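You operate a simulated robot arm through the tools that you are given. There is no shell and no other tool.

You run a simulated robot arm. Do the job below in one go: nothing can be reset, and whatever is moved stays where it is left.

## Task
Fit the purple leg with a tube as long as the teal leg's.
Fine: shut the teal lever first, stand the old tube on the teal mat, push the new one home, move the old one to the purple pegs, open the lever, see 5.0 L/min on both meters, shut it. Set down upright: long tube.

The check looks at the end state, three seconds after you hand in, the way a careful person would. Anything else that was tipped, shoved, dropped, spilled or broken makes it a failure.

## Robot
A 6-joint arm with a two-finger parallel gripper, fixed in place. Base frame: the origin is at the foot of the arm, x ahead of it, y to its left, z up; the work surface is at about z = 0.8. Readings come in m, degrees, newtons and seconds.
With the tool pointing down near the work surface it reaches from about 0.34 to 0.82 m from the base axis. Its first joint turns from -166.0 to 166.0 degrees. Payload 3.91 kg.
The TCP is the grasp point between the finger pads, 0.03 m short of the fingertips. In the tool frame z runs along the fingers and y along their closing line. Largest opening 0.11 m; finger width 0.02, thickness 0.01; the body of the gripper, 0.048 by 0.112 m, starts 0.055 m behind the TCP.
Orientation is that of the tool frame in the base frame, as a unit quaternion [x, y, z, w]. With the fingers straight down and closing along the base's y, the tool's x points along the base's -x, its y along +y and its z along -z.

## Interface
- The arm moves only by the tool arm_command. Its argument "commands" is a list of rows, each an object of numbers (a shift or turn left out is 0, a gripper value left out holds the last): "x", "y", "z": the shift along the base's x, y, z in units of 400 mm (1.0 is 400 mm); "rx", "ry", "rz": the turn, a rotation vector about the base's x, y, z in units of 60 degrees (1.0 is 60 degrees); "gripper": the gripper command, from -1 (fully open) to 1 (shut), values between in proportion. In form: [{"x": .., "y": .., "z": .., "rx": .., "ry": .., "rz": .., "gripper": ..}, ...]. A call has 1 to 20 rows; each row is the pose to reach, as a shift and turn from the pose commanded when the call began. A call with a number of a shift or a turn outside -1 to 1 is refused whole. Rows are played at 5 a second. More than 0.05 m and 8.6 degrees between two rows, or a gripper value outside its range, and nothing of the call is played. Where a pose cannot be reached the arm comes as near as it can. A force on the tool above 40 N (or 10 N above the force at the start of the call, whichever is more), or a blocked arm, ends the call early, and 0.2 s more pass. The fingers move at their own pace (about 0.045 m/s each) and stop on an object; they squeeze with about 22 N. The grip force told is the motor's: it shows also when the fingers shut on nothing. Time passes only in rows, and 0.2 s behind the last, so rows that repeat a pose let the fingers close. The reply holds the time, the measured pose of the TCP, the force on the tool along the base axes, the opening and the grip force, in the units named above and with some noise, with the torque about the TCP (base axes, N m) and any sound that the robot's microphone picked up, and new pictures: "pictures" is both (left out), scene, wrist or none.
- Cameras (640 x 400 px; columns grow to the right, rows downward): "scene" is fixed at [0.2201, -0.5004, 1.4055]; the picture's right is [0.97, -0.23, 0.00], its down [-0.12, -0.53, -0.84] and it looks along [0.19, 0.82, -0.55] (base axes); focal length 322 px, centre (320, 200). "wrist" rides on the gripper at [0.077, 0.007, -0.114] in the tool frame; the picture's right is [-0.09, 1.00, 0.00], its down [-0.80, -0.07, -0.59] and it looks along [-0.59, -0.05, 0.80] (tool axes); focal length 270 px, centre (320, 200). There is no depth. A picture from a camera that has moved, and an enlarged one, comes with that camera's place and axes in the base frame and with its lens.
- move_column(by): slides the trunk up (or, below 0, down) by that many m; the arm rides with it, the base frame stays. It gives what a move gives, with no picture.
- enlarge(camera, box): a new picture of the part [left, top, right, bottom] of that camera's present view, enlarged. No time passes.
- close_job(): hands the job in; it is judged then, once.

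Nothing tells you positions but the pictures and the camera data. Unless the task says otherwise, let go and move clear before handing in.

The tools are called after "Request:" by a JSON object that holds its "fn" and its "kwargs". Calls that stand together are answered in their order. arm_command: Moves the arm, as the interface text tells. Its arguments: {"type":"object","properties":{"commands":{"type":"array","items":{"type":"object","properties":{"x":{"type":"number"},"y":{"type":"number"},"z":{"type":"number"},"rx":{"type":"number"},"ry":{"type":"number"},"rz":{"type":"number"},"gripper":{"type":"number"}}}},"pictures":{"type":"string","enum":["both","scene","wrist","none"]}},"required":["commands"]} The other tools are called the same way: move_column (by) slides the trunk up or down; enlarge (camera, box) takes an enlarged picture of a part of a camera's view; close_job () hands the job in.

At the start:

```text
time_s: 0.0
eef_pos: [0.2195, 0.4548, 1.1151]
tool_rot: [0.0, 1.0, 0.0, -0.001]
contact_force: [-0.9, 0.3, -0.2]
ft_torque: [0.0, 0.01, -0.01]
finger_gap: 0.1098
grasp_force: 0.1
trunk travel left (down, up): [-0.575, 0.035]
```

scene: 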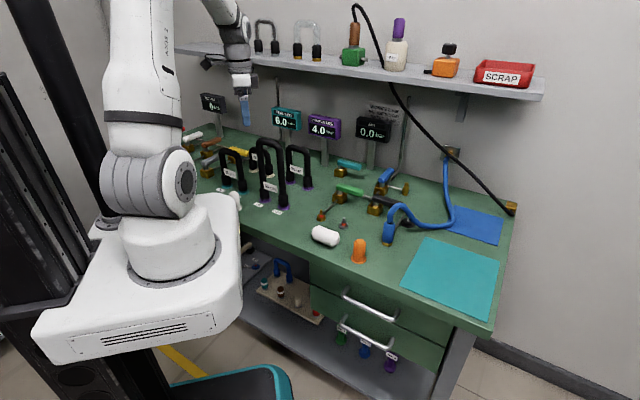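
wrist: 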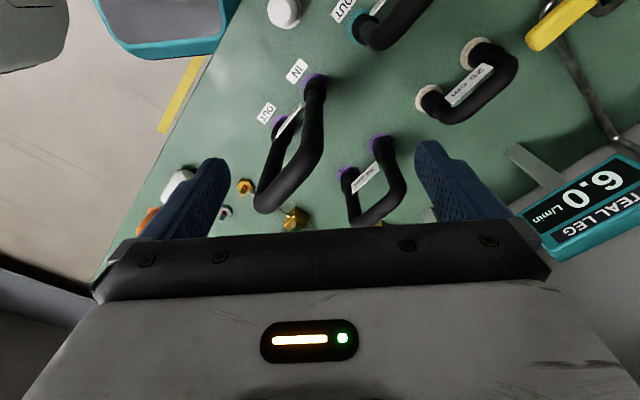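

I see a green bench with several U-shaped black tubes on pegs, meters (teal 6.0, purple 4.0, a third 0.0), levers and mats. I take a closer look before moving anything.

Request:
{"fn": "enlarge", "kwargs": {"camera": "scene", "box": [180, 80, 340, 220]}}

Request:
{"fn": "enlarge", "kwargs": {"camera": "scene", "box": [300, 90, 420, 190]}}

Request:
{"fn": "enlarge", "kwargs": {"camera": "scene", "box": [300, 140, 520, 320]}}

Request:
{"fn": "enlarge", "kwargs": {"camera": "wrist", "box": [220, 0, 540, 240]}}

Request:
{"fn": "enlarge", "kwargs": {"camera": "scene", "box": [230, 0, 560, 120]}}

Request:
{"fn": "enlarge", "kwargs": {"camera": "scene", "box": [240, 230, 440, 390]}}

```text
2.86 times, centred on (260, 150) of scene
camera zoom: at [0.2201, -0.5004, 1.4055], right [0.97, -0.23, 0.0], down [-0.12, -0.53, -0.84], along [0.19, 0.82, -0.55], focal length 921 px, centre (491, 343)
```

zoom: 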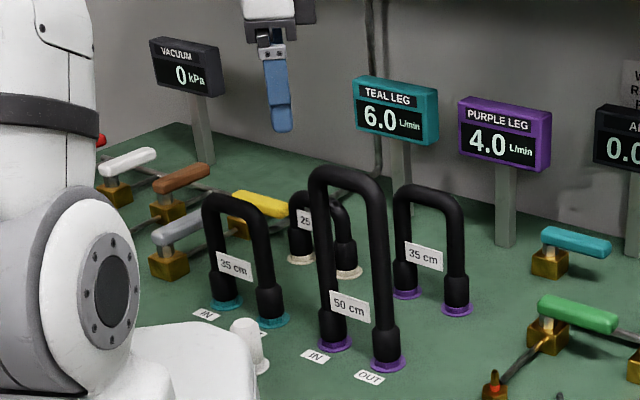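

```text
4.00 times, centred on (360, 140) of scene
camera zoom: at [0.2201, -0.5004, 1.4055], right [0.97, -0.23, 0.0], down [-0.12, -0.53, -0.84], along [0.19, 0.82, -0.55], focal length 1289 px, centre (160, 440)
```

zoom: 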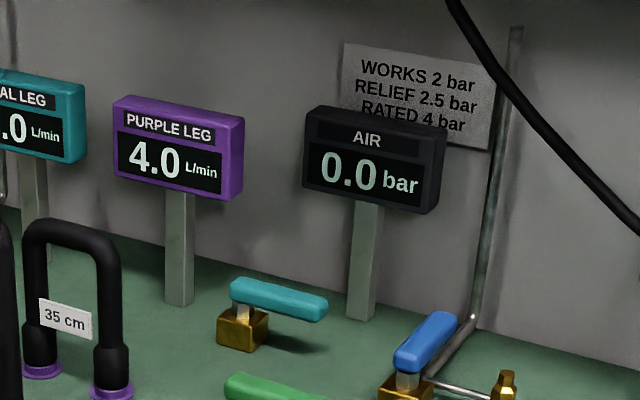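

```text
2.22 times, centred on (410, 230) of scene
camera zoom: at [0.2201, -0.5004, 1.4055], right [0.97, -0.23, 0.0], down [-0.12, -0.53, -0.84], along [0.19, 0.82, -0.55], focal length 716 px, centre (120, 133)
```

zoom: 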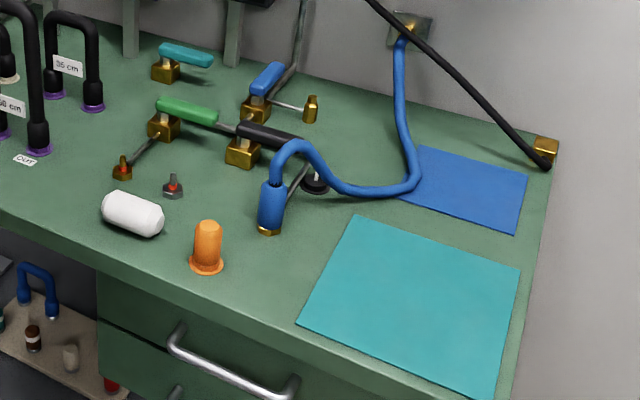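

```text
1.67 times, centred on (380, 120) of wrist
camera zoom: at [0.1424, 0.4612, 1.2291], right [0.09, 1.0, 0.0], down [0.8, -0.07, 0.59], along [0.59, -0.05, -0.8], focal length 450 px, centre (220, 333)
```

zoom: 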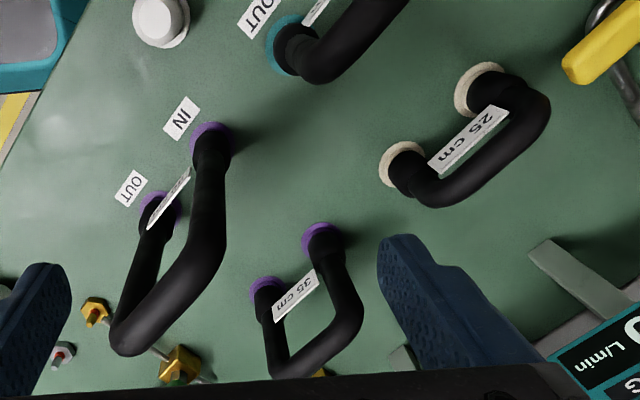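

```text
1.94 times, centred on (395, 60) of scene
camera zoom: at [0.2201, -0.5004, 1.4055], right [0.97, -0.23, 0.0], down [-0.12, -0.53, -0.84], along [0.19, 0.82, -0.55], focal length 625 px, centre (174, 472)
```

zoom: 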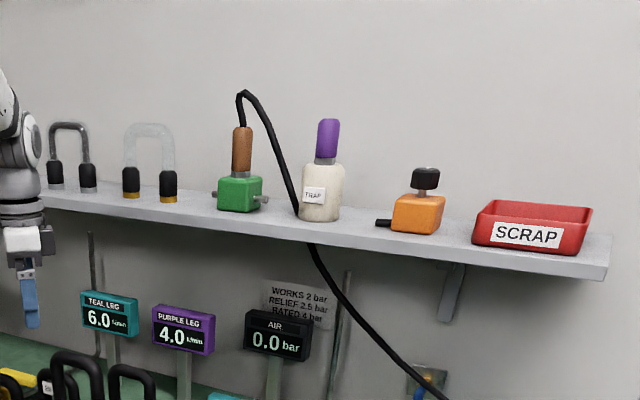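

```text
2.50 times, centred on (340, 310) of scene
camera zoom: at [0.2201, -0.5004, 1.4055], right [0.97, -0.23, 0.0], down [-0.12, -0.53, -0.84], along [0.19, 0.82, -0.55], focal length 806 px, centre (270, -75)
```

zoom: 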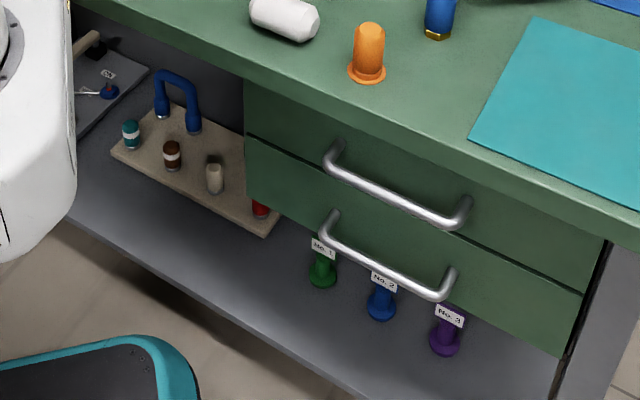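

The 50 cm tube sits in the purple IN/OUT ports near (0.275, 0.415). The 35 cm spare is on the purple pegs near (0.378, 0.518), and the teal lever is near (0.54, 0.55) under the shelf. I'll turn the wrist 45° to look at the lever and tubes from above.

Request:
{"fn": "arm_command", "kwargs": {"commands": [{"z": 0.08, "rz": 0.05}, {"z": 0.16, "rz": 0.12}, {"z": 0.2125, "x": 0.04, "y": -0.01, "rz": 0.22}, {"z": 0.2125, "x": 0.1, "y": -0.03, "rz": 0.32}, {"z": 0.2125, "x": 0.16, "y": -0.05, "rz": 0.42}, {"z": 0.2125, "x": 0.22, "y": -0.06, "rz": 0.52}, {"z": 0.2125, "x": 0.28, "y": -0.075, "rz": 0.62}, {"z": 0.2125, "x": 0.325, "y": -0.0875, "rz": 0.7}, {"z": 0.2125, "x": 0.325, "y": -0.0875, "rz": 0.75}, {"z": 0.2125, "x": 0.325, "y": -0.0875, "rz": 0.75}]}}

```text
time_s: 2.2
eef_pos: [0.3489, 0.4201, 1.1981]
tool_rot: [-0.383, 0.924, -0.001, -0.001]
contact_force: [0.5, 0.1, -0.1]
ft_torque: [-0.03, 0.02, 0.0]
finger_gap: 0.1098
grasp_force: 0.0
trunk travel left (down, up): [-0.575, 0.035]
camera wrist: at [0.2907, 0.3699, 1.3137], right [-0.64, 0.77, 0.0], down [0.62, 0.52, 0.59], along [0.46, 0.38, -0.8], focal length 270 px, centre (320, 200)
```

scene: 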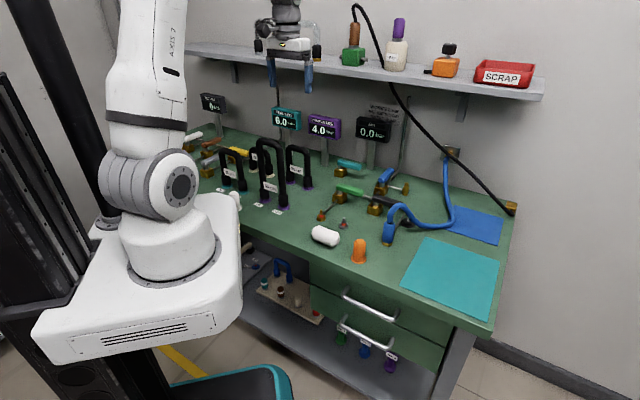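
wrist: 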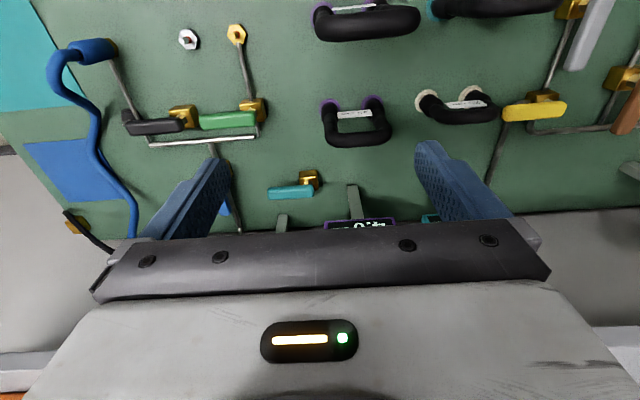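

Now the wrist camera looks down at the levers and tubes. I'll enlarge it around the teal lever.

Request:
{"fn": "enlarge", "kwargs": {"camera": "wrist", "box": [90, 80, 410, 240]}}

Request:
{"fn": "enlarge", "kwargs": {"camera": "wrist", "box": [240, 160, 360, 240]}}

Request:
{"fn": "enlarge", "kwargs": {"camera": "wrist", "box": [290, 0, 610, 160]}}

Request:
{"fn": "enlarge", "kwargs": {"camera": "scene", "box": [180, 90, 260, 190]}}

```text
2.00 times, centred on (250, 160) of wrist
camera zoom: at [0.2907, 0.3699, 1.3137], right [-0.64, 0.77, 0.0], down [0.62, 0.52, 0.59], along [0.46, 0.38, -0.8], focal length 541 px, centre (460, 280)
```

zoom: 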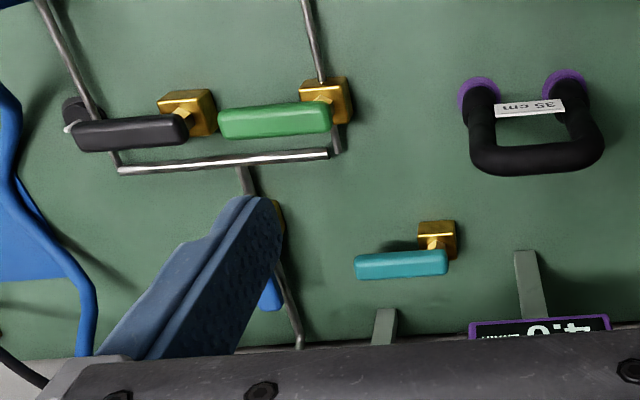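

```text
5.00 times, centred on (300, 200) of wrist
camera zoom: at [0.2907, 0.3699, 1.3137], right [-0.64, 0.77, 0.0], down [0.62, 0.52, 0.59], along [0.46, 0.38, -0.8], focal length 1351 px, centre (420, 200)
```

zoom: 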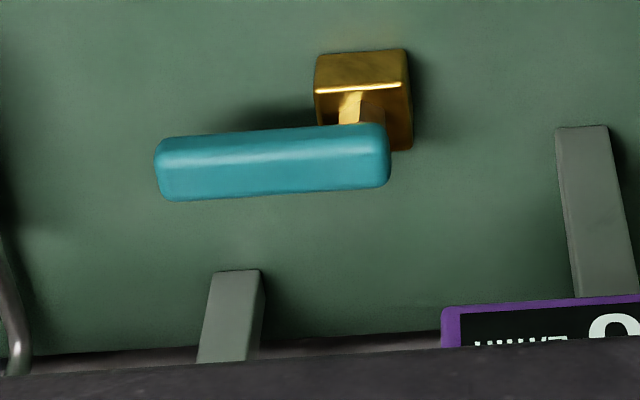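

```text
2.00 times, centred on (450, 80) of wrist
camera zoom: at [0.2907, 0.3699, 1.3137], right [-0.64, 0.77, 0.0], down [0.62, 0.52, 0.59], along [0.46, 0.38, -0.8], focal length 541 px, centre (60, 440)
```

zoom: 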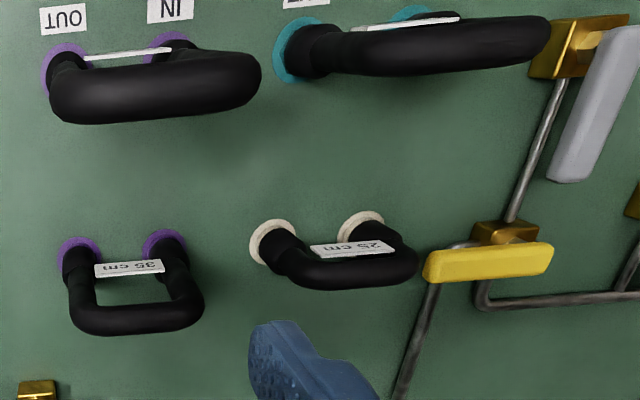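

```text
4.00 times, centred on (220, 140) of scene
camera zoom: at [0.2201, -0.5004, 1.4055], right [0.97, -0.23, 0.0], down [-0.12, -0.53, -0.84], along [0.19, 0.82, -0.55], focal length 1289 px, centre (720, 440)
```

zoom: 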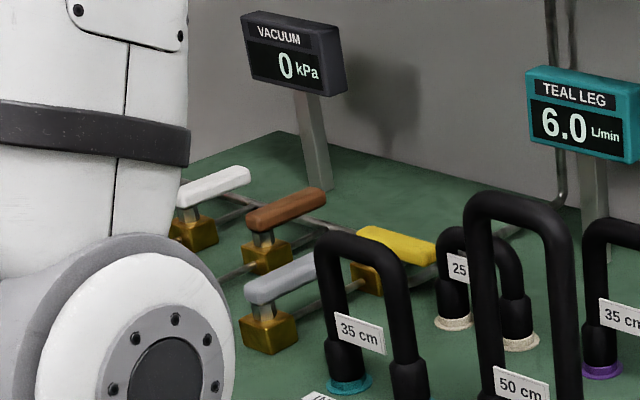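

The teal handle lies along the wall with its pivot near (0.55, 0.55) and its tip near (0.61, 0.49), about 0.857 m up, and the shelf edge is just above it. I'll close the fingers, tilt the tool outward by 25° and stop short of the lever to check.

Request:
{"fn": "arm_command", "kwargs": {"commands": [{"x": 0.0, "y": 0.0, "z": 0.0, "gripper": 1}, {"x": 0.08, "y": -0.001, "z": -0.06, "rx": 0.059, "ry": -0.059}, {"x": 0.16, "y": -0.003, "z": -0.12, "rx": 0.118, "ry": -0.118}, {"x": 0.24, "y": -0.005, "z": -0.18, "rx": 0.177, "ry": -0.177}, {"x": 0.31, "y": -0.006, "z": -0.24, "rx": 0.236, "ry": -0.236}, {"x": 0.381, "y": -0.0075, "z": -0.3, "rx": 0.2946, "ry": -0.2946}, {"x": 0.426, "y": 0.037, "z": -0.35, "rx": 0.2946, "ry": -0.2946}, {"x": 0.471, "y": 0.082, "z": -0.4, "rx": 0.2946, "ry": -0.2946}, {"x": 0.516, "y": 0.127, "z": -0.45, "rx": 0.2946, "ry": -0.2946}, {"x": 0.561, "y": 0.173, "z": -0.4975, "rx": 0.2946, "ry": -0.2946}, {"x": 0.561, "y": 0.173, "z": -0.4975, "rx": 0.2946, "ry": -0.2946}]}}

```text
time_s: 4.6
eef_pos: [0.5726, 0.4895, 1.0001]
tool_rot: [-0.374, 0.902, 0.082, 0.2]
contact_force: [-0.8, -0.2, 0.2]
ft_torque: [-0.02, 0.03, 0.02]
finger_gap: 0.0
grasp_force: 21.7
trunk travel left (down, up): [-0.575, 0.035]
camera wrist: at [0.4849, 0.4111, 1.0715], right [-0.65, 0.76, 0.04], down [0.39, 0.29, 0.88], along [0.66, 0.58, -0.48], focal length 270 px, centre (320, 200)
```

scene: 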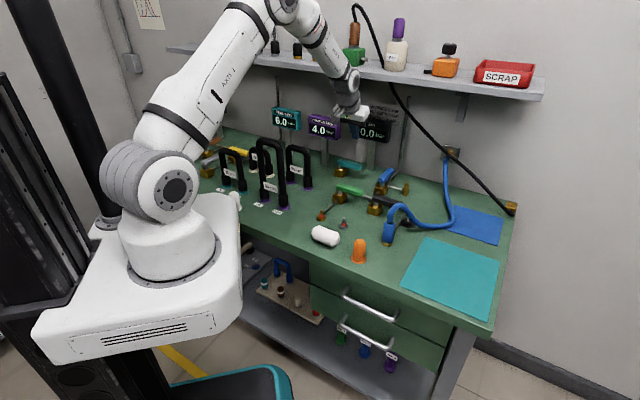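
wrist: 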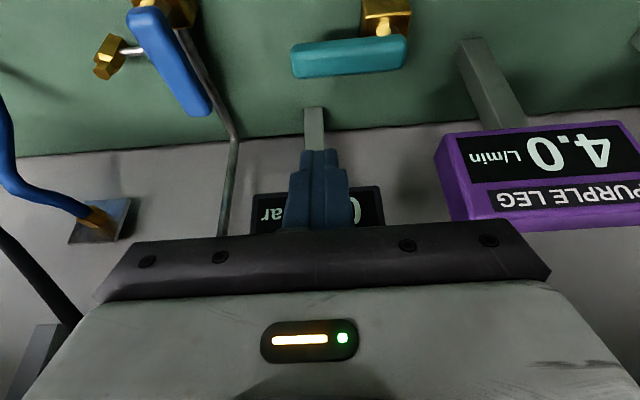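

The handle is where I estimated it, with its centre line at radial 0.776 m. I'll go down along the tool axis so the closed fingertips end up behind the handle on the wall side.

Request:
{"fn": "arm_command", "kwargs": {"commands": [{"x": 0.026, "y": 0.026, "z": -0.068}, {"x": 0.052, "y": 0.052, "z": -0.136}, {"x": 0.076, "y": 0.076, "z": -0.204}, {"x": 0.096, "y": 0.096, "z": -0.272}, {"x": 0.112, "y": 0.112, "z": -0.34}, {"x": 0.112, "y": 0.112, "z": -0.34}]}}

```text
time_s: 6.0
eef_pos: [0.6197, 0.5345, 0.8649]
tool_rot: [-0.374, 0.902, 0.083, 0.2]
contact_force: [0.4, 0.0, -0.3]
ft_torque: [-0.03, -0.01, -0.02]
finger_gap: 0.0
grasp_force: 21.3
trunk travel left (down, up): [-0.575, 0.035]
camera wrist: at [0.5305, 0.4547, 0.9355], right [-0.65, 0.76, 0.04], down [0.39, 0.29, 0.88], along [0.66, 0.58, -0.48], focal length 270 px, centre (320, 200)
```

scene: 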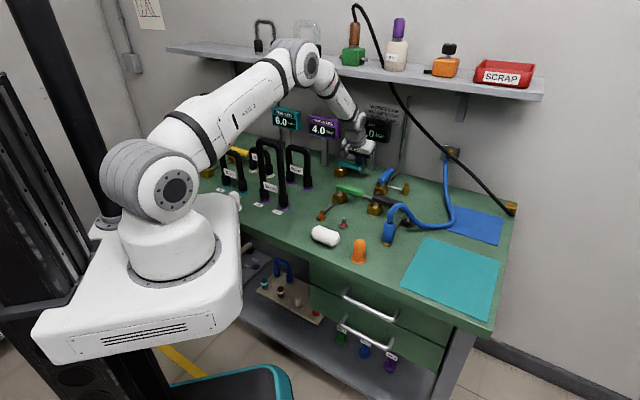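
wrist: 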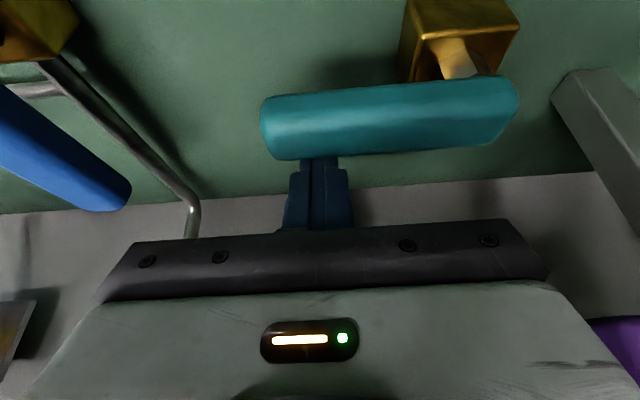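

The fingertips are behind the handle with clearance all round. I'll pull the handle toward the robot along an arc, half way first, to see whether it turns that way.

Request:
{"fn": "arm_command", "kwargs": {"commands": [{"x": -0.02, "y": -0.015}, {"x": -0.0407, "y": -0.0301}, {"x": -0.053, "y": -0.045}, {"x": -0.0659, "y": -0.0603}, {"x": -0.081, "y": -0.072}, {"x": -0.0969, "y": -0.0827}]}}

```text
time_s: 7.4
eef_pos: [0.5811, 0.5008, 0.8651]
tool_rot: [-0.374, 0.902, 0.083, 0.199]
contact_force: [-0.1, -0.9, -0.6]
ft_torque: [0.02, 0.03, 0.0]
finger_gap: 0.0
grasp_force: 22.3
trunk travel left (down, up): [-0.575, 0.035]
camera wrist: at [0.4919, 0.421, 0.9355], right [-0.65, 0.76, 0.04], down [0.39, 0.29, 0.88], along [0.66, 0.58, -0.48], focal length 270 px, centre (320, 200)
```

scene: 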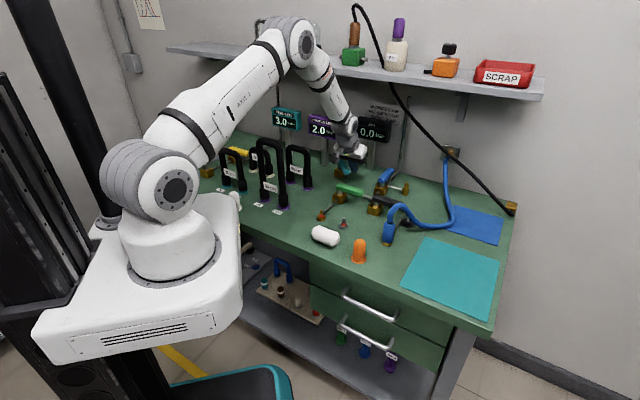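
wrist: 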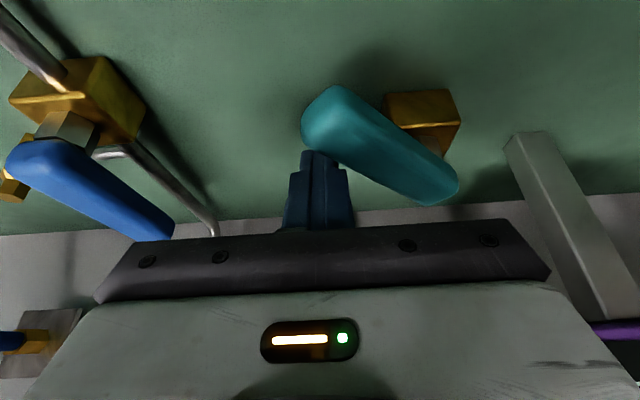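

The handle turns and the flow has halved (3.0 and 2.0), so this is the right direction. I'll continue to the full quarter turn.

Request:
{"fn": "arm_command", "kwargs": {"commands": [{"x": -0.0172, "y": -0.007}, {"x": -0.0344, "y": -0.0133}, {"x": -0.052, "y": -0.016}, {"x": -0.0698, "y": -0.0175}, {"x": -0.087, "y": -0.016}, {"x": -0.1041, "y": -0.0129}, {"x": -0.12, "y": -0.0065}, {"x": -0.1347, "y": -0.0004}, {"x": -0.1347, "y": -0.0004}]}}

```text
time_s: 9.4
eef_pos: [0.5284, 0.4988, 0.8634]
tool_rot: [-0.372, 0.902, 0.084, 0.2]
contact_force: [25.5, -11.5, 0.0]
ft_torque: [0.01, -0.05, -0.1]
finger_gap: 0.0
grasp_force: 21.6
trunk travel left (down, up): [-0.575, 0.035]
camera wrist: at [0.4406, 0.4199, 0.9351], right [-0.65, 0.76, 0.04], down [0.39, 0.28, 0.88], along [0.66, 0.58, -0.48], focal length 270 px, centre (320, 200)
```

scene: 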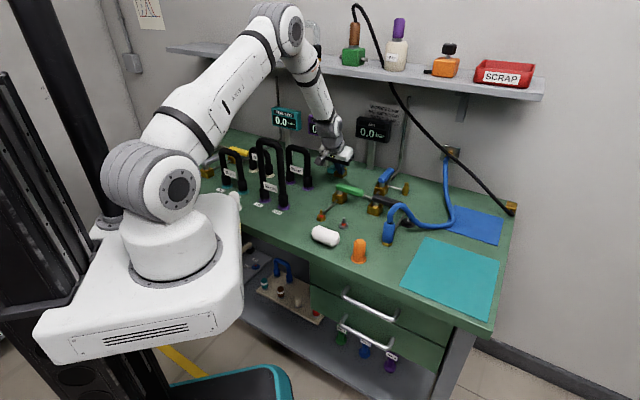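
wrist: 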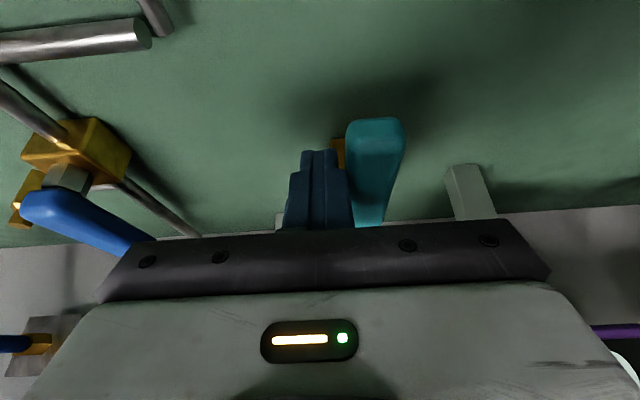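

The teal meter reads 0.0 and the handle is at its stop. I'll back off the handle, retreat up and inward, and take a scene picture to confirm.

Request:
{"fn": "arm_command", "kwargs": {"commands": [{"x": 0.018, "y": -0.018}, {"x": 0.035, "y": -0.035}, {"x": 0.005, "y": -0.065, "z": 0.09}, {"x": -0.025, "y": -0.095, "z": 0.18}, {"x": -0.055, "y": -0.125, "z": 0.27}, {"x": -0.085, "y": -0.155, "z": 0.36}, {"x": -0.115, "y": -0.185, "z": 0.4525}, {"x": -0.148, "y": -0.204, "z": 0.516, "rx": -0.05, "ry": 0.05}, {"x": -0.181, "y": -0.223, "z": 0.58, "rx": -0.1, "ry": 0.1}, {"x": -0.214, "y": -0.242, "z": 0.645, "rx": -0.15, "ry": 0.15}, {"x": -0.247, "y": -0.261, "z": 0.71, "rx": -0.2, "ry": 0.2}, {"x": -0.28, "y": -0.28, "z": 0.775, "rx": -0.25, "ry": 0.25}, {"x": -0.315, "y": -0.3, "z": 0.8375, "rx": -0.2946, "ry": 0.2946, "gripper": 0}, {"x": -0.315, "y": -0.3, "z": 0.8375, "rx": -0.2946, "ry": 0.2946, "gripper": 0}]}}

Request:
{"fn": "enlarge", "kwargs": {"camera": "scene", "box": [190, 80, 410, 220]}}

```text
time_s: 12.4
eef_pos: [0.4001, 0.381, 1.1996]
tool_rot: [-0.382, 0.924, 0.0, -0.001]
contact_force: [0.0, -0.4, 1.1]
ft_torque: [-0.06, 0.0, -0.01]
finger_gap: 0.0508
grasp_force: 0.0
trunk travel left (down, up): [-0.575, 0.035]
camera wrist: at [0.3401, 0.3304, 1.3141], right [-0.64, 0.77, 0.0], down [0.62, 0.52, 0.59], along [0.46, 0.38, -0.8], focal length 270 px, centre (320, 200)
```

scene: 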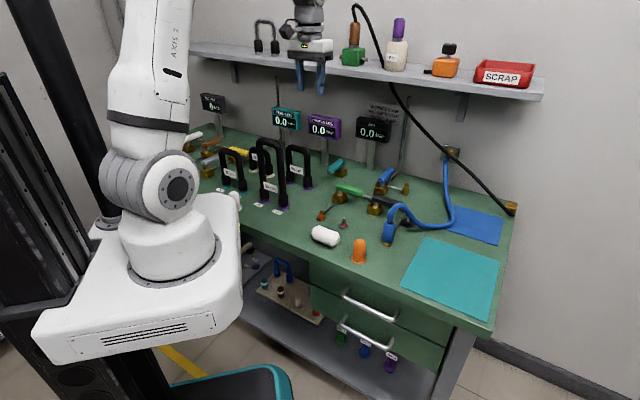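
wrist: 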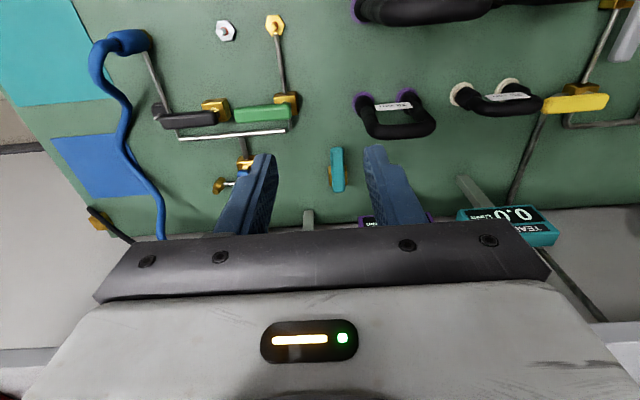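

```text
2.86 times, centred on (300, 150) of scene
camera zoom: at [0.2201, -0.5004, 1.4055], right [0.97, -0.23, 0.0], down [-0.12, -0.53, -0.84], along [0.19, 0.82, -0.55], focal length 921 px, centre (377, 343)
```

zoom: 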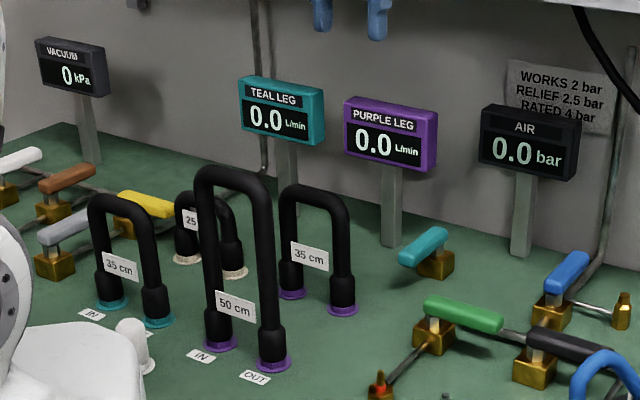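

Both meters read 0.0, so the lever is shut. Next I'll turn the wrist so the fingers close across the tube arch and bring it up beside the 50 cm tube.

Request:
{"fn": "arm_command", "kwargs": {"commands": [{"x": -0.033, "y": 0.016, "rz": -0.107}, {"x": -0.066, "y": 0.033, "rz": -0.214}, {"x": -0.098, "y": 0.049, "rz": -0.321}, {"x": -0.13, "y": 0.066, "rz": -0.428}, {"x": -0.163, "y": 0.082, "rz": -0.535}, {"x": -0.195, "y": 0.098, "rz": -0.642}, {"x": -0.228, "y": 0.115, "rz": -0.75}], "pictures": "none"}}

Request:
{"fn": "arm_command", "kwargs": {"commands": [{"x": -0.033, "y": 0.016, "rz": -0.107}, {"x": -0.066, "y": 0.033, "rz": -0.214}, {"x": -0.098, "y": 0.049, "rz": -0.321}, {"x": -0.13, "y": 0.066, "rz": -0.428}, {"x": -0.163, "y": 0.082, "rz": -0.535, "z": -0.04}, {"x": -0.195, "y": 0.098, "rz": -0.642, "z": -0.08}, {"x": -0.228, "y": 0.116, "rz": -0.75, "z": -0.125}, {"x": -0.228, "y": 0.116, "rz": -0.75, "z": -0.125}]}}

```text
time_s: 14.0
eef_pos: [0.309, 0.4258, 1.2006]
tool_rot: [0.001, 1.0, 0.0, 0.0]
contact_force: [0.3, -0.7, 0.2]
ft_torque: [0.03, -0.01, 0.02]
finger_gap: 0.0551
grasp_force: 0.1
trunk travel left (down, up): [-0.575, 0.035]
```

```text
time_s: 15.8
eef_pos: [0.2177, 0.4725, 1.1491]
tool_rot: [0.383, 0.924, 0.0, 0.0]
contact_force: [-0.4, 0.0, 0.7]
ft_torque: [0.01, 0.0, 0.03]
finger_gap: 0.0549
grasp_force: 0.1
trunk travel left (down, up): [-0.575, 0.035]
camera wrist: at [0.168, 0.5318, 1.2641], right [0.77, 0.64, 0.0], down [0.52, -0.62, 0.59], along [0.38, -0.46, -0.8], focal length 270 px, centre (320, 200)
```

scene: 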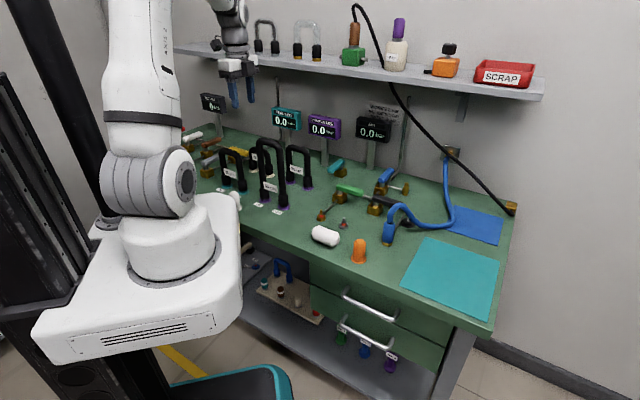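
wrist: 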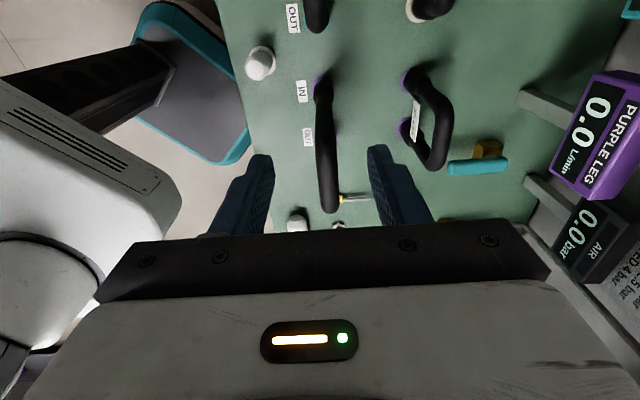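

Request:
{"fn": "enlarge", "kwargs": {"camera": "wrist", "box": [230, 40, 470, 230]}}

```text
2.11 times, centred on (350, 135) of wrist
camera zoom: at [0.168, 0.5318, 1.2641], right [0.77, 0.64, 0.0], down [0.52, -0.62, 0.59], along [0.38, -0.46, -0.8], focal length 569 px, centre (257, 337)
```

zoom: 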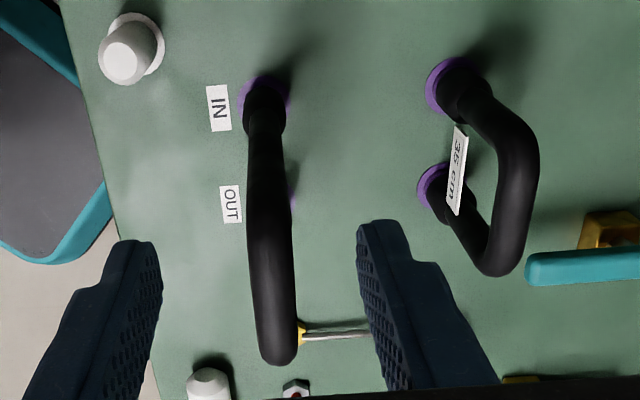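

The 50 cm tube's arch lies at radial 0.488 m, centred at −0.099 m along the wall. I'll move over its middle, descend and take hold of the top of the arch.

Request:
{"fn": "arm_command", "kwargs": {"commands": [{"x": 0.05, "y": -0.05, "gripper": -0.4}, {"x": 0.1, "y": -0.1}, {"x": 0.143, "y": -0.143}, {"x": 0.143, "y": -0.143, "z": -0.08}, {"x": 0.143, "y": -0.143, "z": -0.16}, {"x": 0.143, "y": -0.143, "z": -0.24}, {"x": 0.143, "y": -0.143, "z": -0.3}, {"x": 0.143, "y": -0.143, "z": -0.3375}, {"x": 0.143, "y": -0.143, "z": -0.3375}]}}

Request:
{"fn": "enlarge", "kwargs": {"camera": "scene", "box": [220, 80, 340, 220]}}

```text
time_s: 17.8
eef_pos: [0.2739, 0.4174, 1.0153]
tool_rot: [0.382, 0.924, 0.0, 0.0]
contact_force: [0.0, 0.1, 0.3]
ft_torque: [0.01, -0.03, 0.03]
finger_gap: 0.0769
grasp_force: 0.0
trunk travel left (down, up): [-0.575, 0.035]
camera wrist: at [0.2245, 0.4755, 1.1297], right [0.77, 0.64, 0.0], down [0.52, -0.62, 0.59], along [0.38, -0.46, -0.8], focal length 270 px, centre (320, 200)
```

scene: 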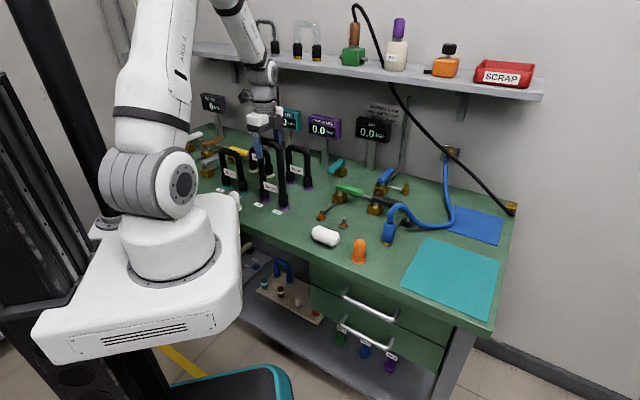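
wrist: 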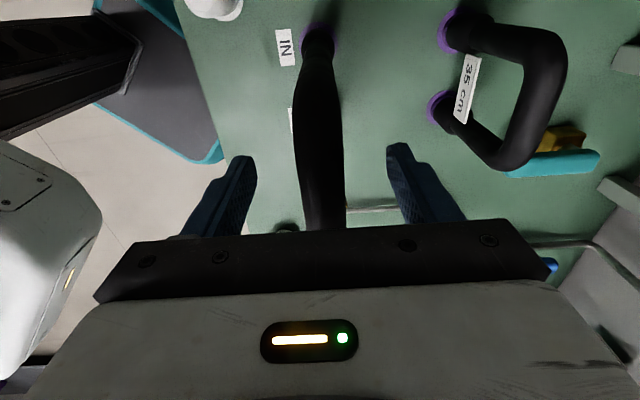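

```text
2.86 times, centred on (280, 150) of scene
camera zoom: at [0.2201, -0.5004, 1.4055], right [0.97, -0.23, 0.0], down [-0.12, -0.53, -0.84], along [0.19, 0.82, -0.55], focal length 921 px, centre (434, 343)
```

zoom: 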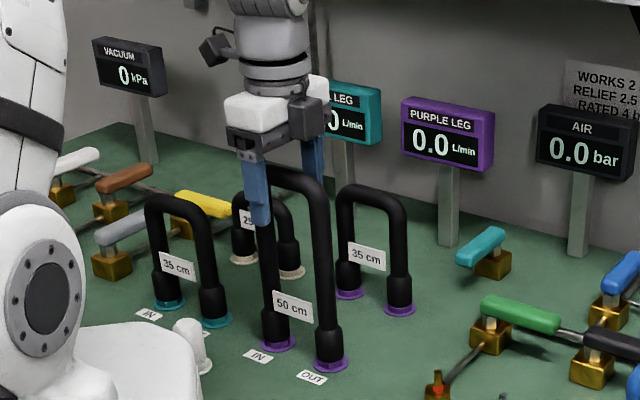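

Request:
{"fn": "enlarge", "kwargs": {"camera": "scene", "box": [245, 120, 305, 160]}}

Request:
{"fn": "enlarge", "kwargs": {"camera": "scene", "box": [255, 175, 315, 215]}}

Request:
{"fn": "enlarge", "kwargs": {"camera": "wrist", "box": [230, 0, 490, 240]}}

```text
10.00 times, centred on (275, 140) of scene
camera zoom: at [0.2201, -0.5004, 1.4055], right [0.97, -0.23, 0.0], down [-0.12, -0.53, -0.84], along [0.19, 0.82, -0.55], focal length 3222 px, centre (770, 800)
```

zoom: 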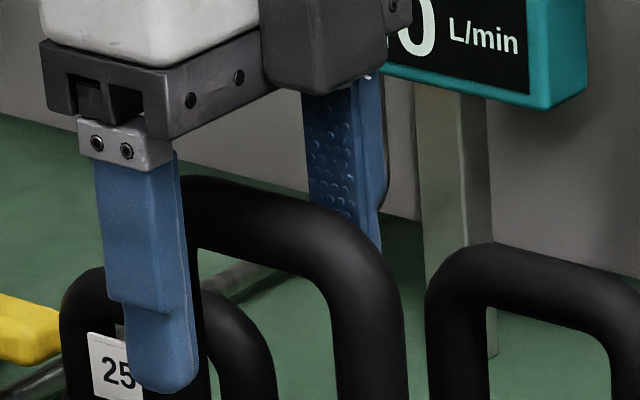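

```text
10.00 times, centred on (285, 195) of scene
camera zoom: at [0.2201, -0.5004, 1.4055], right [0.97, -0.23, 0.0], down [-0.12, -0.53, -0.84], along [0.19, 0.82, -0.55], focal length 3222 px, centre (670, 250)
```

zoom: 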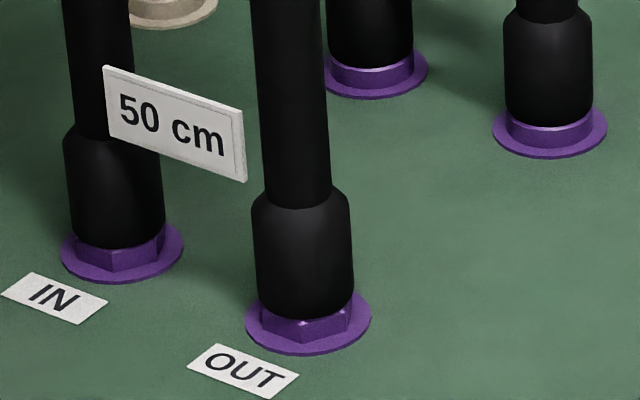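

```text
1.67 times, centred on (360, 120) of wrist
camera zoom: at [0.2245, 0.4755, 1.1297], right [0.77, 0.64, 0.0], down [0.52, -0.62, 0.59], along [0.38, -0.46, -0.8], focal length 450 px, centre (253, 333)
```

zoom: 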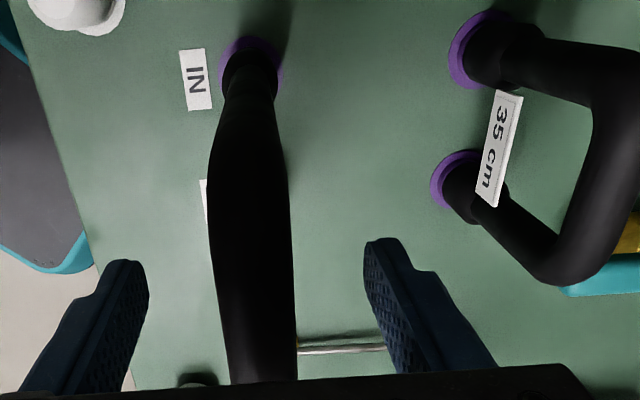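

The TCP is centred on the arch within a millimetre along the wall, and the tube's centre line is about 0.01 m above it. I'll raise by that much and close the fingers.

Request:
{"fn": "arm_command", "kwargs": {"commands": [{"z": 0.025, "gripper": -0.4}, {"z": 0.025, "gripper": 1}, {"z": 0.025, "gripper": 1}, {"z": 0.025, "gripper": 1}, {"z": 0.025, "gripper": 1}, {"z": 0.025, "gripper": 1}]}}

```text
time_s: 19.2
eef_pos: [0.2741, 0.4176, 1.0254]
tool_rot: [0.383, 0.924, -0.001, 0.0]
contact_force: [0.4, -0.8, 0.0]
ft_torque: [-0.02, -0.04, 0.01]
finger_gap: 0.0213
grasp_force: 22.3
trunk travel left (down, up): [-0.575, 0.035]
camera wrist: at [0.225, 0.4753, 1.1397], right [0.77, 0.64, 0.0], down [0.52, -0.62, 0.59], along [0.38, -0.46, -0.8], focal length 270 px, centre (320, 200)
```

scene: 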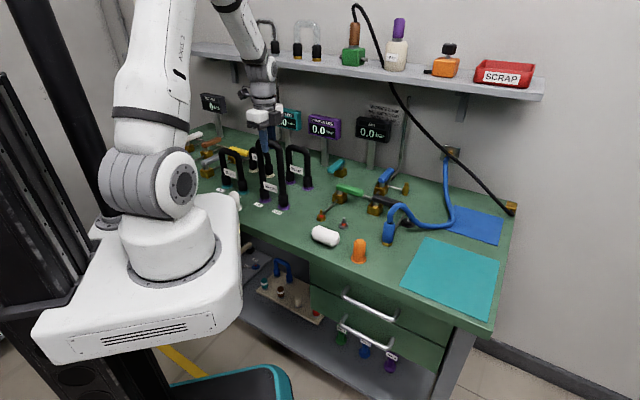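
wrist: 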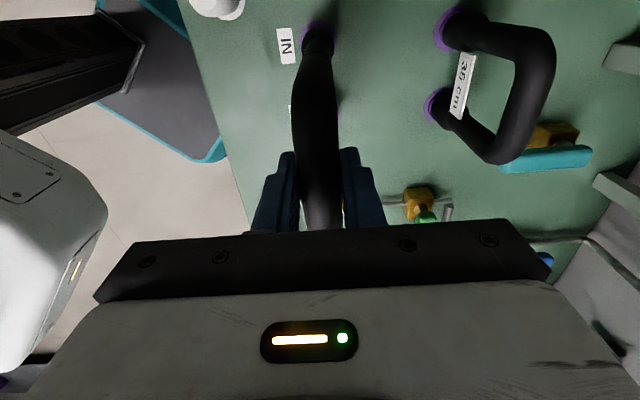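

The tube is held at a 21 mm opening. I'll pull it straight up slowly and watch the force.

Request:
{"fn": "arm_command", "kwargs": {"commands": [{"z": 0.01}, {"z": 0.02}, {"z": 0.03}, {"z": 0.045}, {"z": 0.06}, {"z": 0.08}, {"z": 0.1}, {"z": 0.12}, {"z": 0.12}]}}

```text
time_s: 21.2
eef_pos: [0.2734, 0.4145, 1.0724]
tool_rot: [0.383, 0.924, 0.0, 0.0]
contact_force: [-0.2, 0.6, -2.4]
ft_torque: [0.01, 0.02, 0.03]
finger_gap: 0.022
grasp_force: 22.3
trunk travel left (down, up): [-0.575, 0.035]
camera wrist: at [0.225, 0.4739, 1.1875], right [0.77, 0.64, 0.0], down [0.52, -0.62, 0.59], along [0.38, -0.46, -0.8], focal length 270 px, centre (320, 200)
```

scene: 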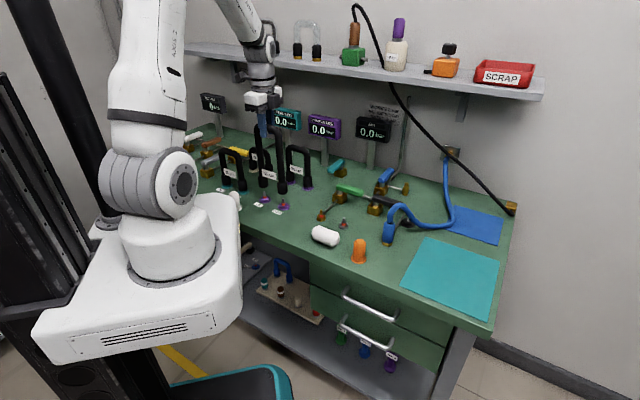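
wrist: 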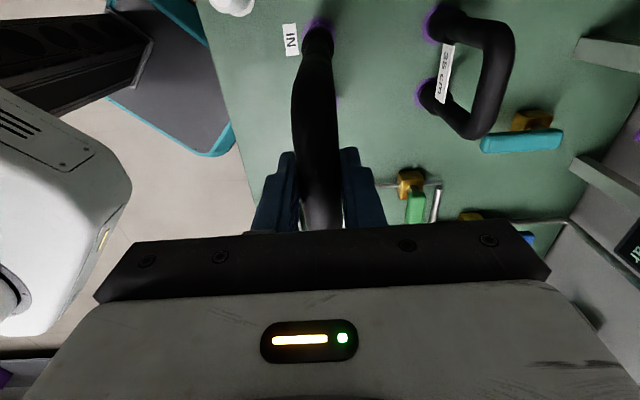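

Request:
{"fn": "enlarge", "kwargs": {"camera": "scene", "box": [230, 90, 330, 220]}}

Request:
{"fn": "enlarge", "kwargs": {"camera": "scene", "box": [255, 170, 315, 215]}}

```text
3.08 times, centred on (280, 155) of scene
camera zoom: at [0.2201, -0.5004, 1.4055], right [0.97, -0.23, 0.0], down [-0.12, -0.53, -0.84], along [0.19, 0.82, -0.55], focal length 992 px, centre (443, 338)
```

zoom: 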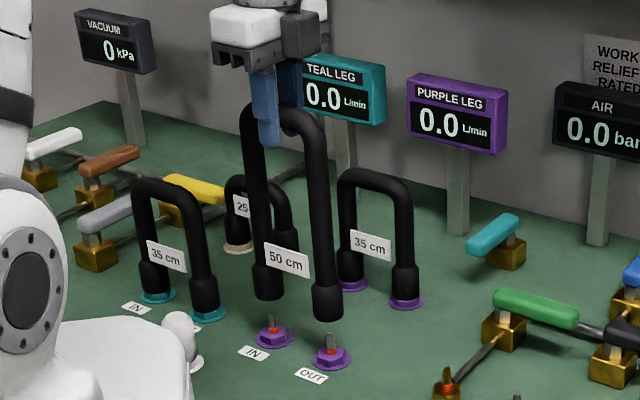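

```text
8.89 times, centred on (285, 192) of scene
camera zoom: at [0.2201, -0.5004, 1.4055], right [0.97, -0.23, 0.0], down [-0.12, -0.53, -0.84], along [0.19, 0.82, -0.55], focal length 2864 px, centre (631, 267)
```

zoom: 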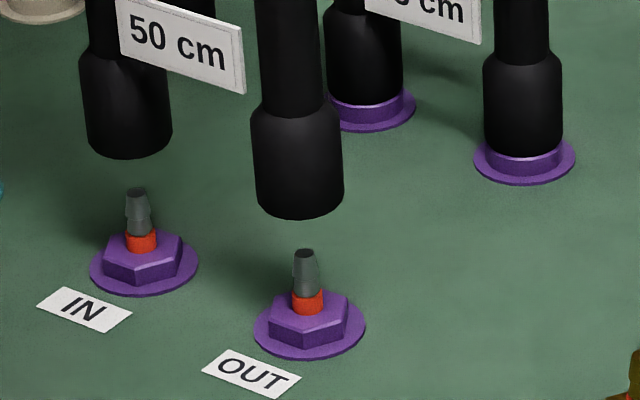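

The old tube came off cleanly, showing bare barbs with red rings that should disappear when a tube is fully home. I'll lift it well clear and carry it gently toward the teal mat.

Request:
{"fn": "arm_command", "kwargs": {"commands": [{"z": 0.05}, {"z": 0.1}, {"z": 0.16}, {"z": 0.22}, {"z": 0.28}, {"z": 0.3175, "x": 0.01, "y": -0.011}, {"z": 0.3175, "x": 0.04, "y": -0.044}, {"z": 0.3175, "x": 0.09, "y": -0.098}, {"z": 0.3175, "x": 0.14, "y": -0.153}, {"z": 0.3175, "x": 0.19, "y": -0.208}, {"z": 0.3175, "x": 0.24, "y": -0.263}, {"z": 0.3175, "x": 0.29, "y": -0.317}, {"z": 0.3175, "x": 0.34, "y": -0.372}, {"z": 0.3175, "x": 0.39, "y": -0.427}, {"z": 0.3175, "x": 0.44, "y": -0.482}, {"z": 0.3175, "x": 0.475, "y": -0.52}, {"z": 0.3175, "x": 0.475, "y": -0.52}]}}

```text
time_s: 24.8
eef_pos: [0.4657, 0.2084, 1.1987]
tool_rot: [0.383, 0.924, 0.001, 0.0]
contact_force: [1.2, -0.6, -1.1]
ft_torque: [0.0, -0.01, -0.02]
finger_gap: 0.0218
grasp_force: 22.1
trunk travel left (down, up): [-0.575, 0.035]
camera wrist: at [0.416, 0.2667, 1.3142], right [0.77, 0.64, 0.0], down [0.52, -0.62, 0.59], along [0.38, -0.46, -0.8], focal length 270 px, centre (320, 200)
```

scene: 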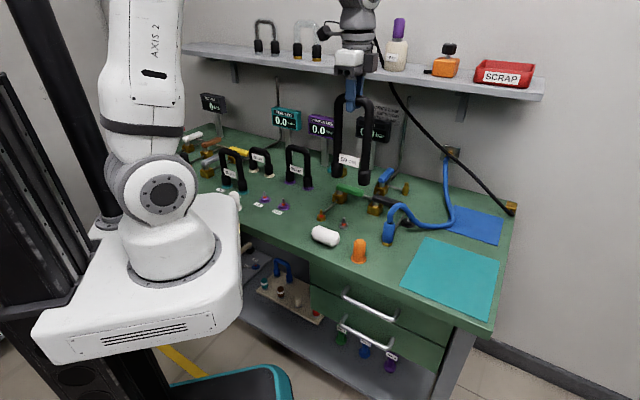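
wrist: 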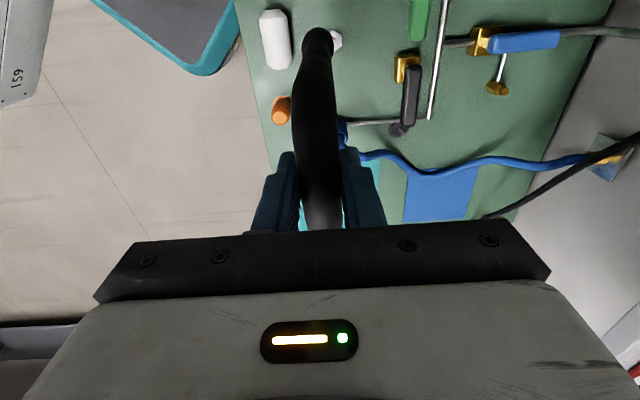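

The tube hangs upright. I'll carry on over the mat and lower it most of the way.

Request:
{"fn": "arm_command", "kwargs": {"commands": [{"x": 0.02, "y": -0.022}, {"x": 0.06, "y": -0.066}, {"x": 0.11, "y": -0.12}, {"x": 0.16, "y": -0.175}, {"x": 0.21, "y": -0.23}, {"x": 0.26, "y": -0.285}, {"x": 0.31, "y": -0.339}, {"x": 0.36, "y": -0.394}, {"x": 0.41, "y": -0.449}, {"x": 0.45, "y": -0.493}, {"x": 0.475, "y": -0.52}, {"x": 0.475, "y": -0.52, "z": -0.06}, {"x": 0.475, "y": -0.52, "z": -0.12}, {"x": 0.475, "y": -0.52, "z": -0.18}, {"x": 0.475, "y": -0.52, "z": -0.24}, {"x": 0.475, "y": -0.52, "z": -0.3}, {"x": 0.475, "y": -0.52, "z": -0.35}, {"x": 0.475, "y": -0.52, "z": -0.35}]}}

Request:
{"fn": "enlarge", "kwargs": {"camera": "scene", "box": [380, 130, 540, 330]}}

```text
time_s: 28.6
eef_pos: [0.6549, -0.0007, 1.0598]
tool_rot: [0.383, 0.924, 0.0, 0.0]
contact_force: [0.1, 0.4, -1.7]
ft_torque: [0.01, 0.04, -0.02]
finger_gap: 0.0216
grasp_force: 21.8
trunk travel left (down, up): [-0.575, 0.035]
camera wrist: at [0.606, 0.058, 1.1741], right [0.77, 0.64, 0.0], down [0.52, -0.62, 0.59], along [0.38, -0.46, -0.8], focal length 270 px, centre (320, 200)
```

scene: 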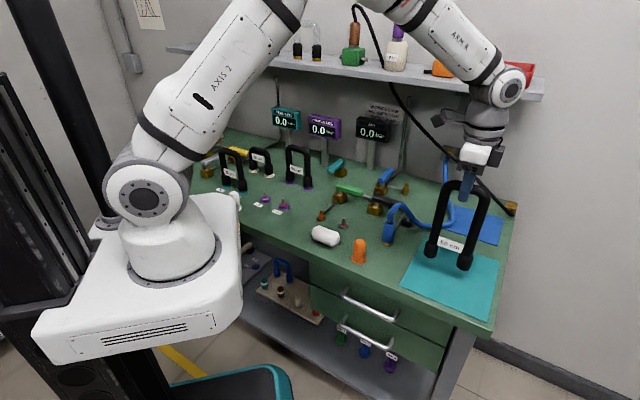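
wrist: 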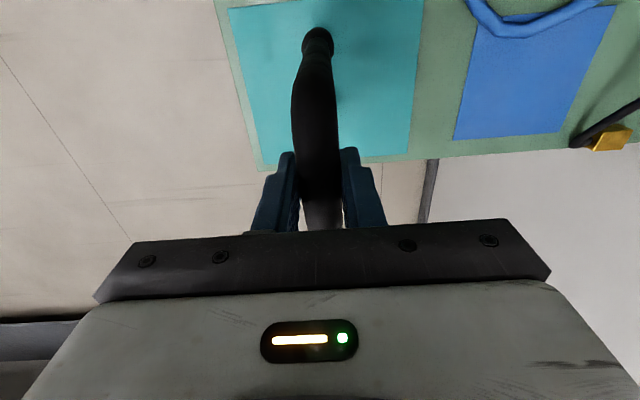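

```text
2.00 times, centred on (460, 230) of scene
camera zoom: at [0.2201, -0.5004, 1.4055], right [0.97, -0.23, 0.0], down [-0.12, -0.53, -0.84], along [0.19, 0.82, -0.55], focal length 644 px, centre (40, 140)
```

zoom: 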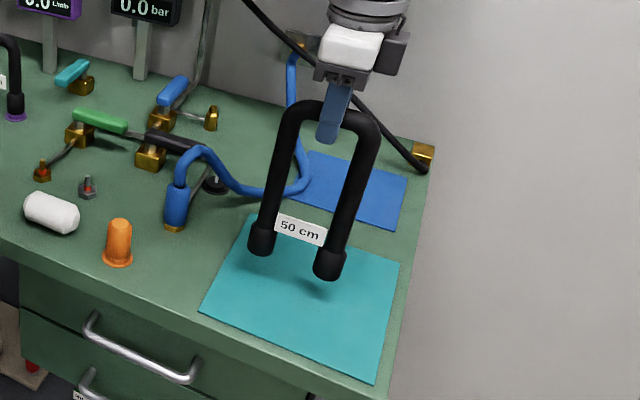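

It is above the mat with both feet inside its edges. I'll lower slowly until the force shows contact.

Request:
{"fn": "arm_command", "kwargs": {"commands": [{"z": -0.025}, {"z": -0.05}, {"z": -0.07}, {"z": -0.085}, {"z": -0.0925}, {"z": -0.1}, {"z": -0.1}], "pictures": "none"}}

```text
time_s: 30.2
eef_pos: [0.6552, -0.0001, 1.0193]
tool_rot: [0.383, 0.924, 0.0, 0.0]
contact_force: [-0.1, 0.2, -3.0]
ft_torque: [0.02, 0.03, 0.0]
finger_gap: 0.0215
grasp_force: 21.6
trunk travel left (down, up): [-0.575, 0.035]
```

Request:
{"fn": "arm_command", "kwargs": {"commands": [{"z": -0.003}, {"z": -0.006}, {"z": -0.006}], "pictures": "none"}}

Request:
{"fn": "enlarge", "kwargs": {"camera": "scene", "box": [420, 220, 500, 300]}}

```text
time_s: 31.0
eef_pos: [0.6554, -0.0003, 1.018]
tool_rot: [0.383, 0.924, 0.0, 0.0]
contact_force: [1.2, 0.7, 3.1]
ft_torque: [0.16, 0.02, -0.01]
finger_gap: 0.0218
grasp_force: 22.1
trunk travel left (down, up): [-0.575, 0.035]
```

```text
5.00 times, centred on (460, 260) of scene
camera zoom: at [0.2201, -0.5004, 1.4055], right [0.97, -0.23, 0.0], down [-0.12, -0.53, -0.84], along [0.19, 0.82, -0.55], focal length 1611 px, centre (-380, -100)
```

zoom: 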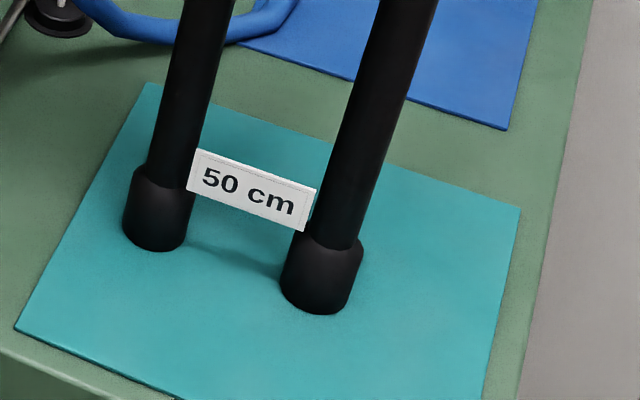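

The feet have just touched (force reversed to +3 N). I'll press one or two more millimetres so both feet are flat.

Request:
{"fn": "arm_command", "kwargs": {"commands": [{"z": -0.0025}, {"z": -0.005}, {"z": -0.005}], "pictures": "none"}}

```text
time_s: 31.8
eef_pos: [0.6541, -0.0017, 1.0171]
tool_rot: [0.383, 0.924, 0.001, 0.002]
contact_force: [3.1, -0.6, 19.8]
ft_torque: [0.23, 0.23, -0.06]
finger_gap: 0.0217
grasp_force: 22.7
trunk travel left (down, up): [-0.575, 0.035]
```

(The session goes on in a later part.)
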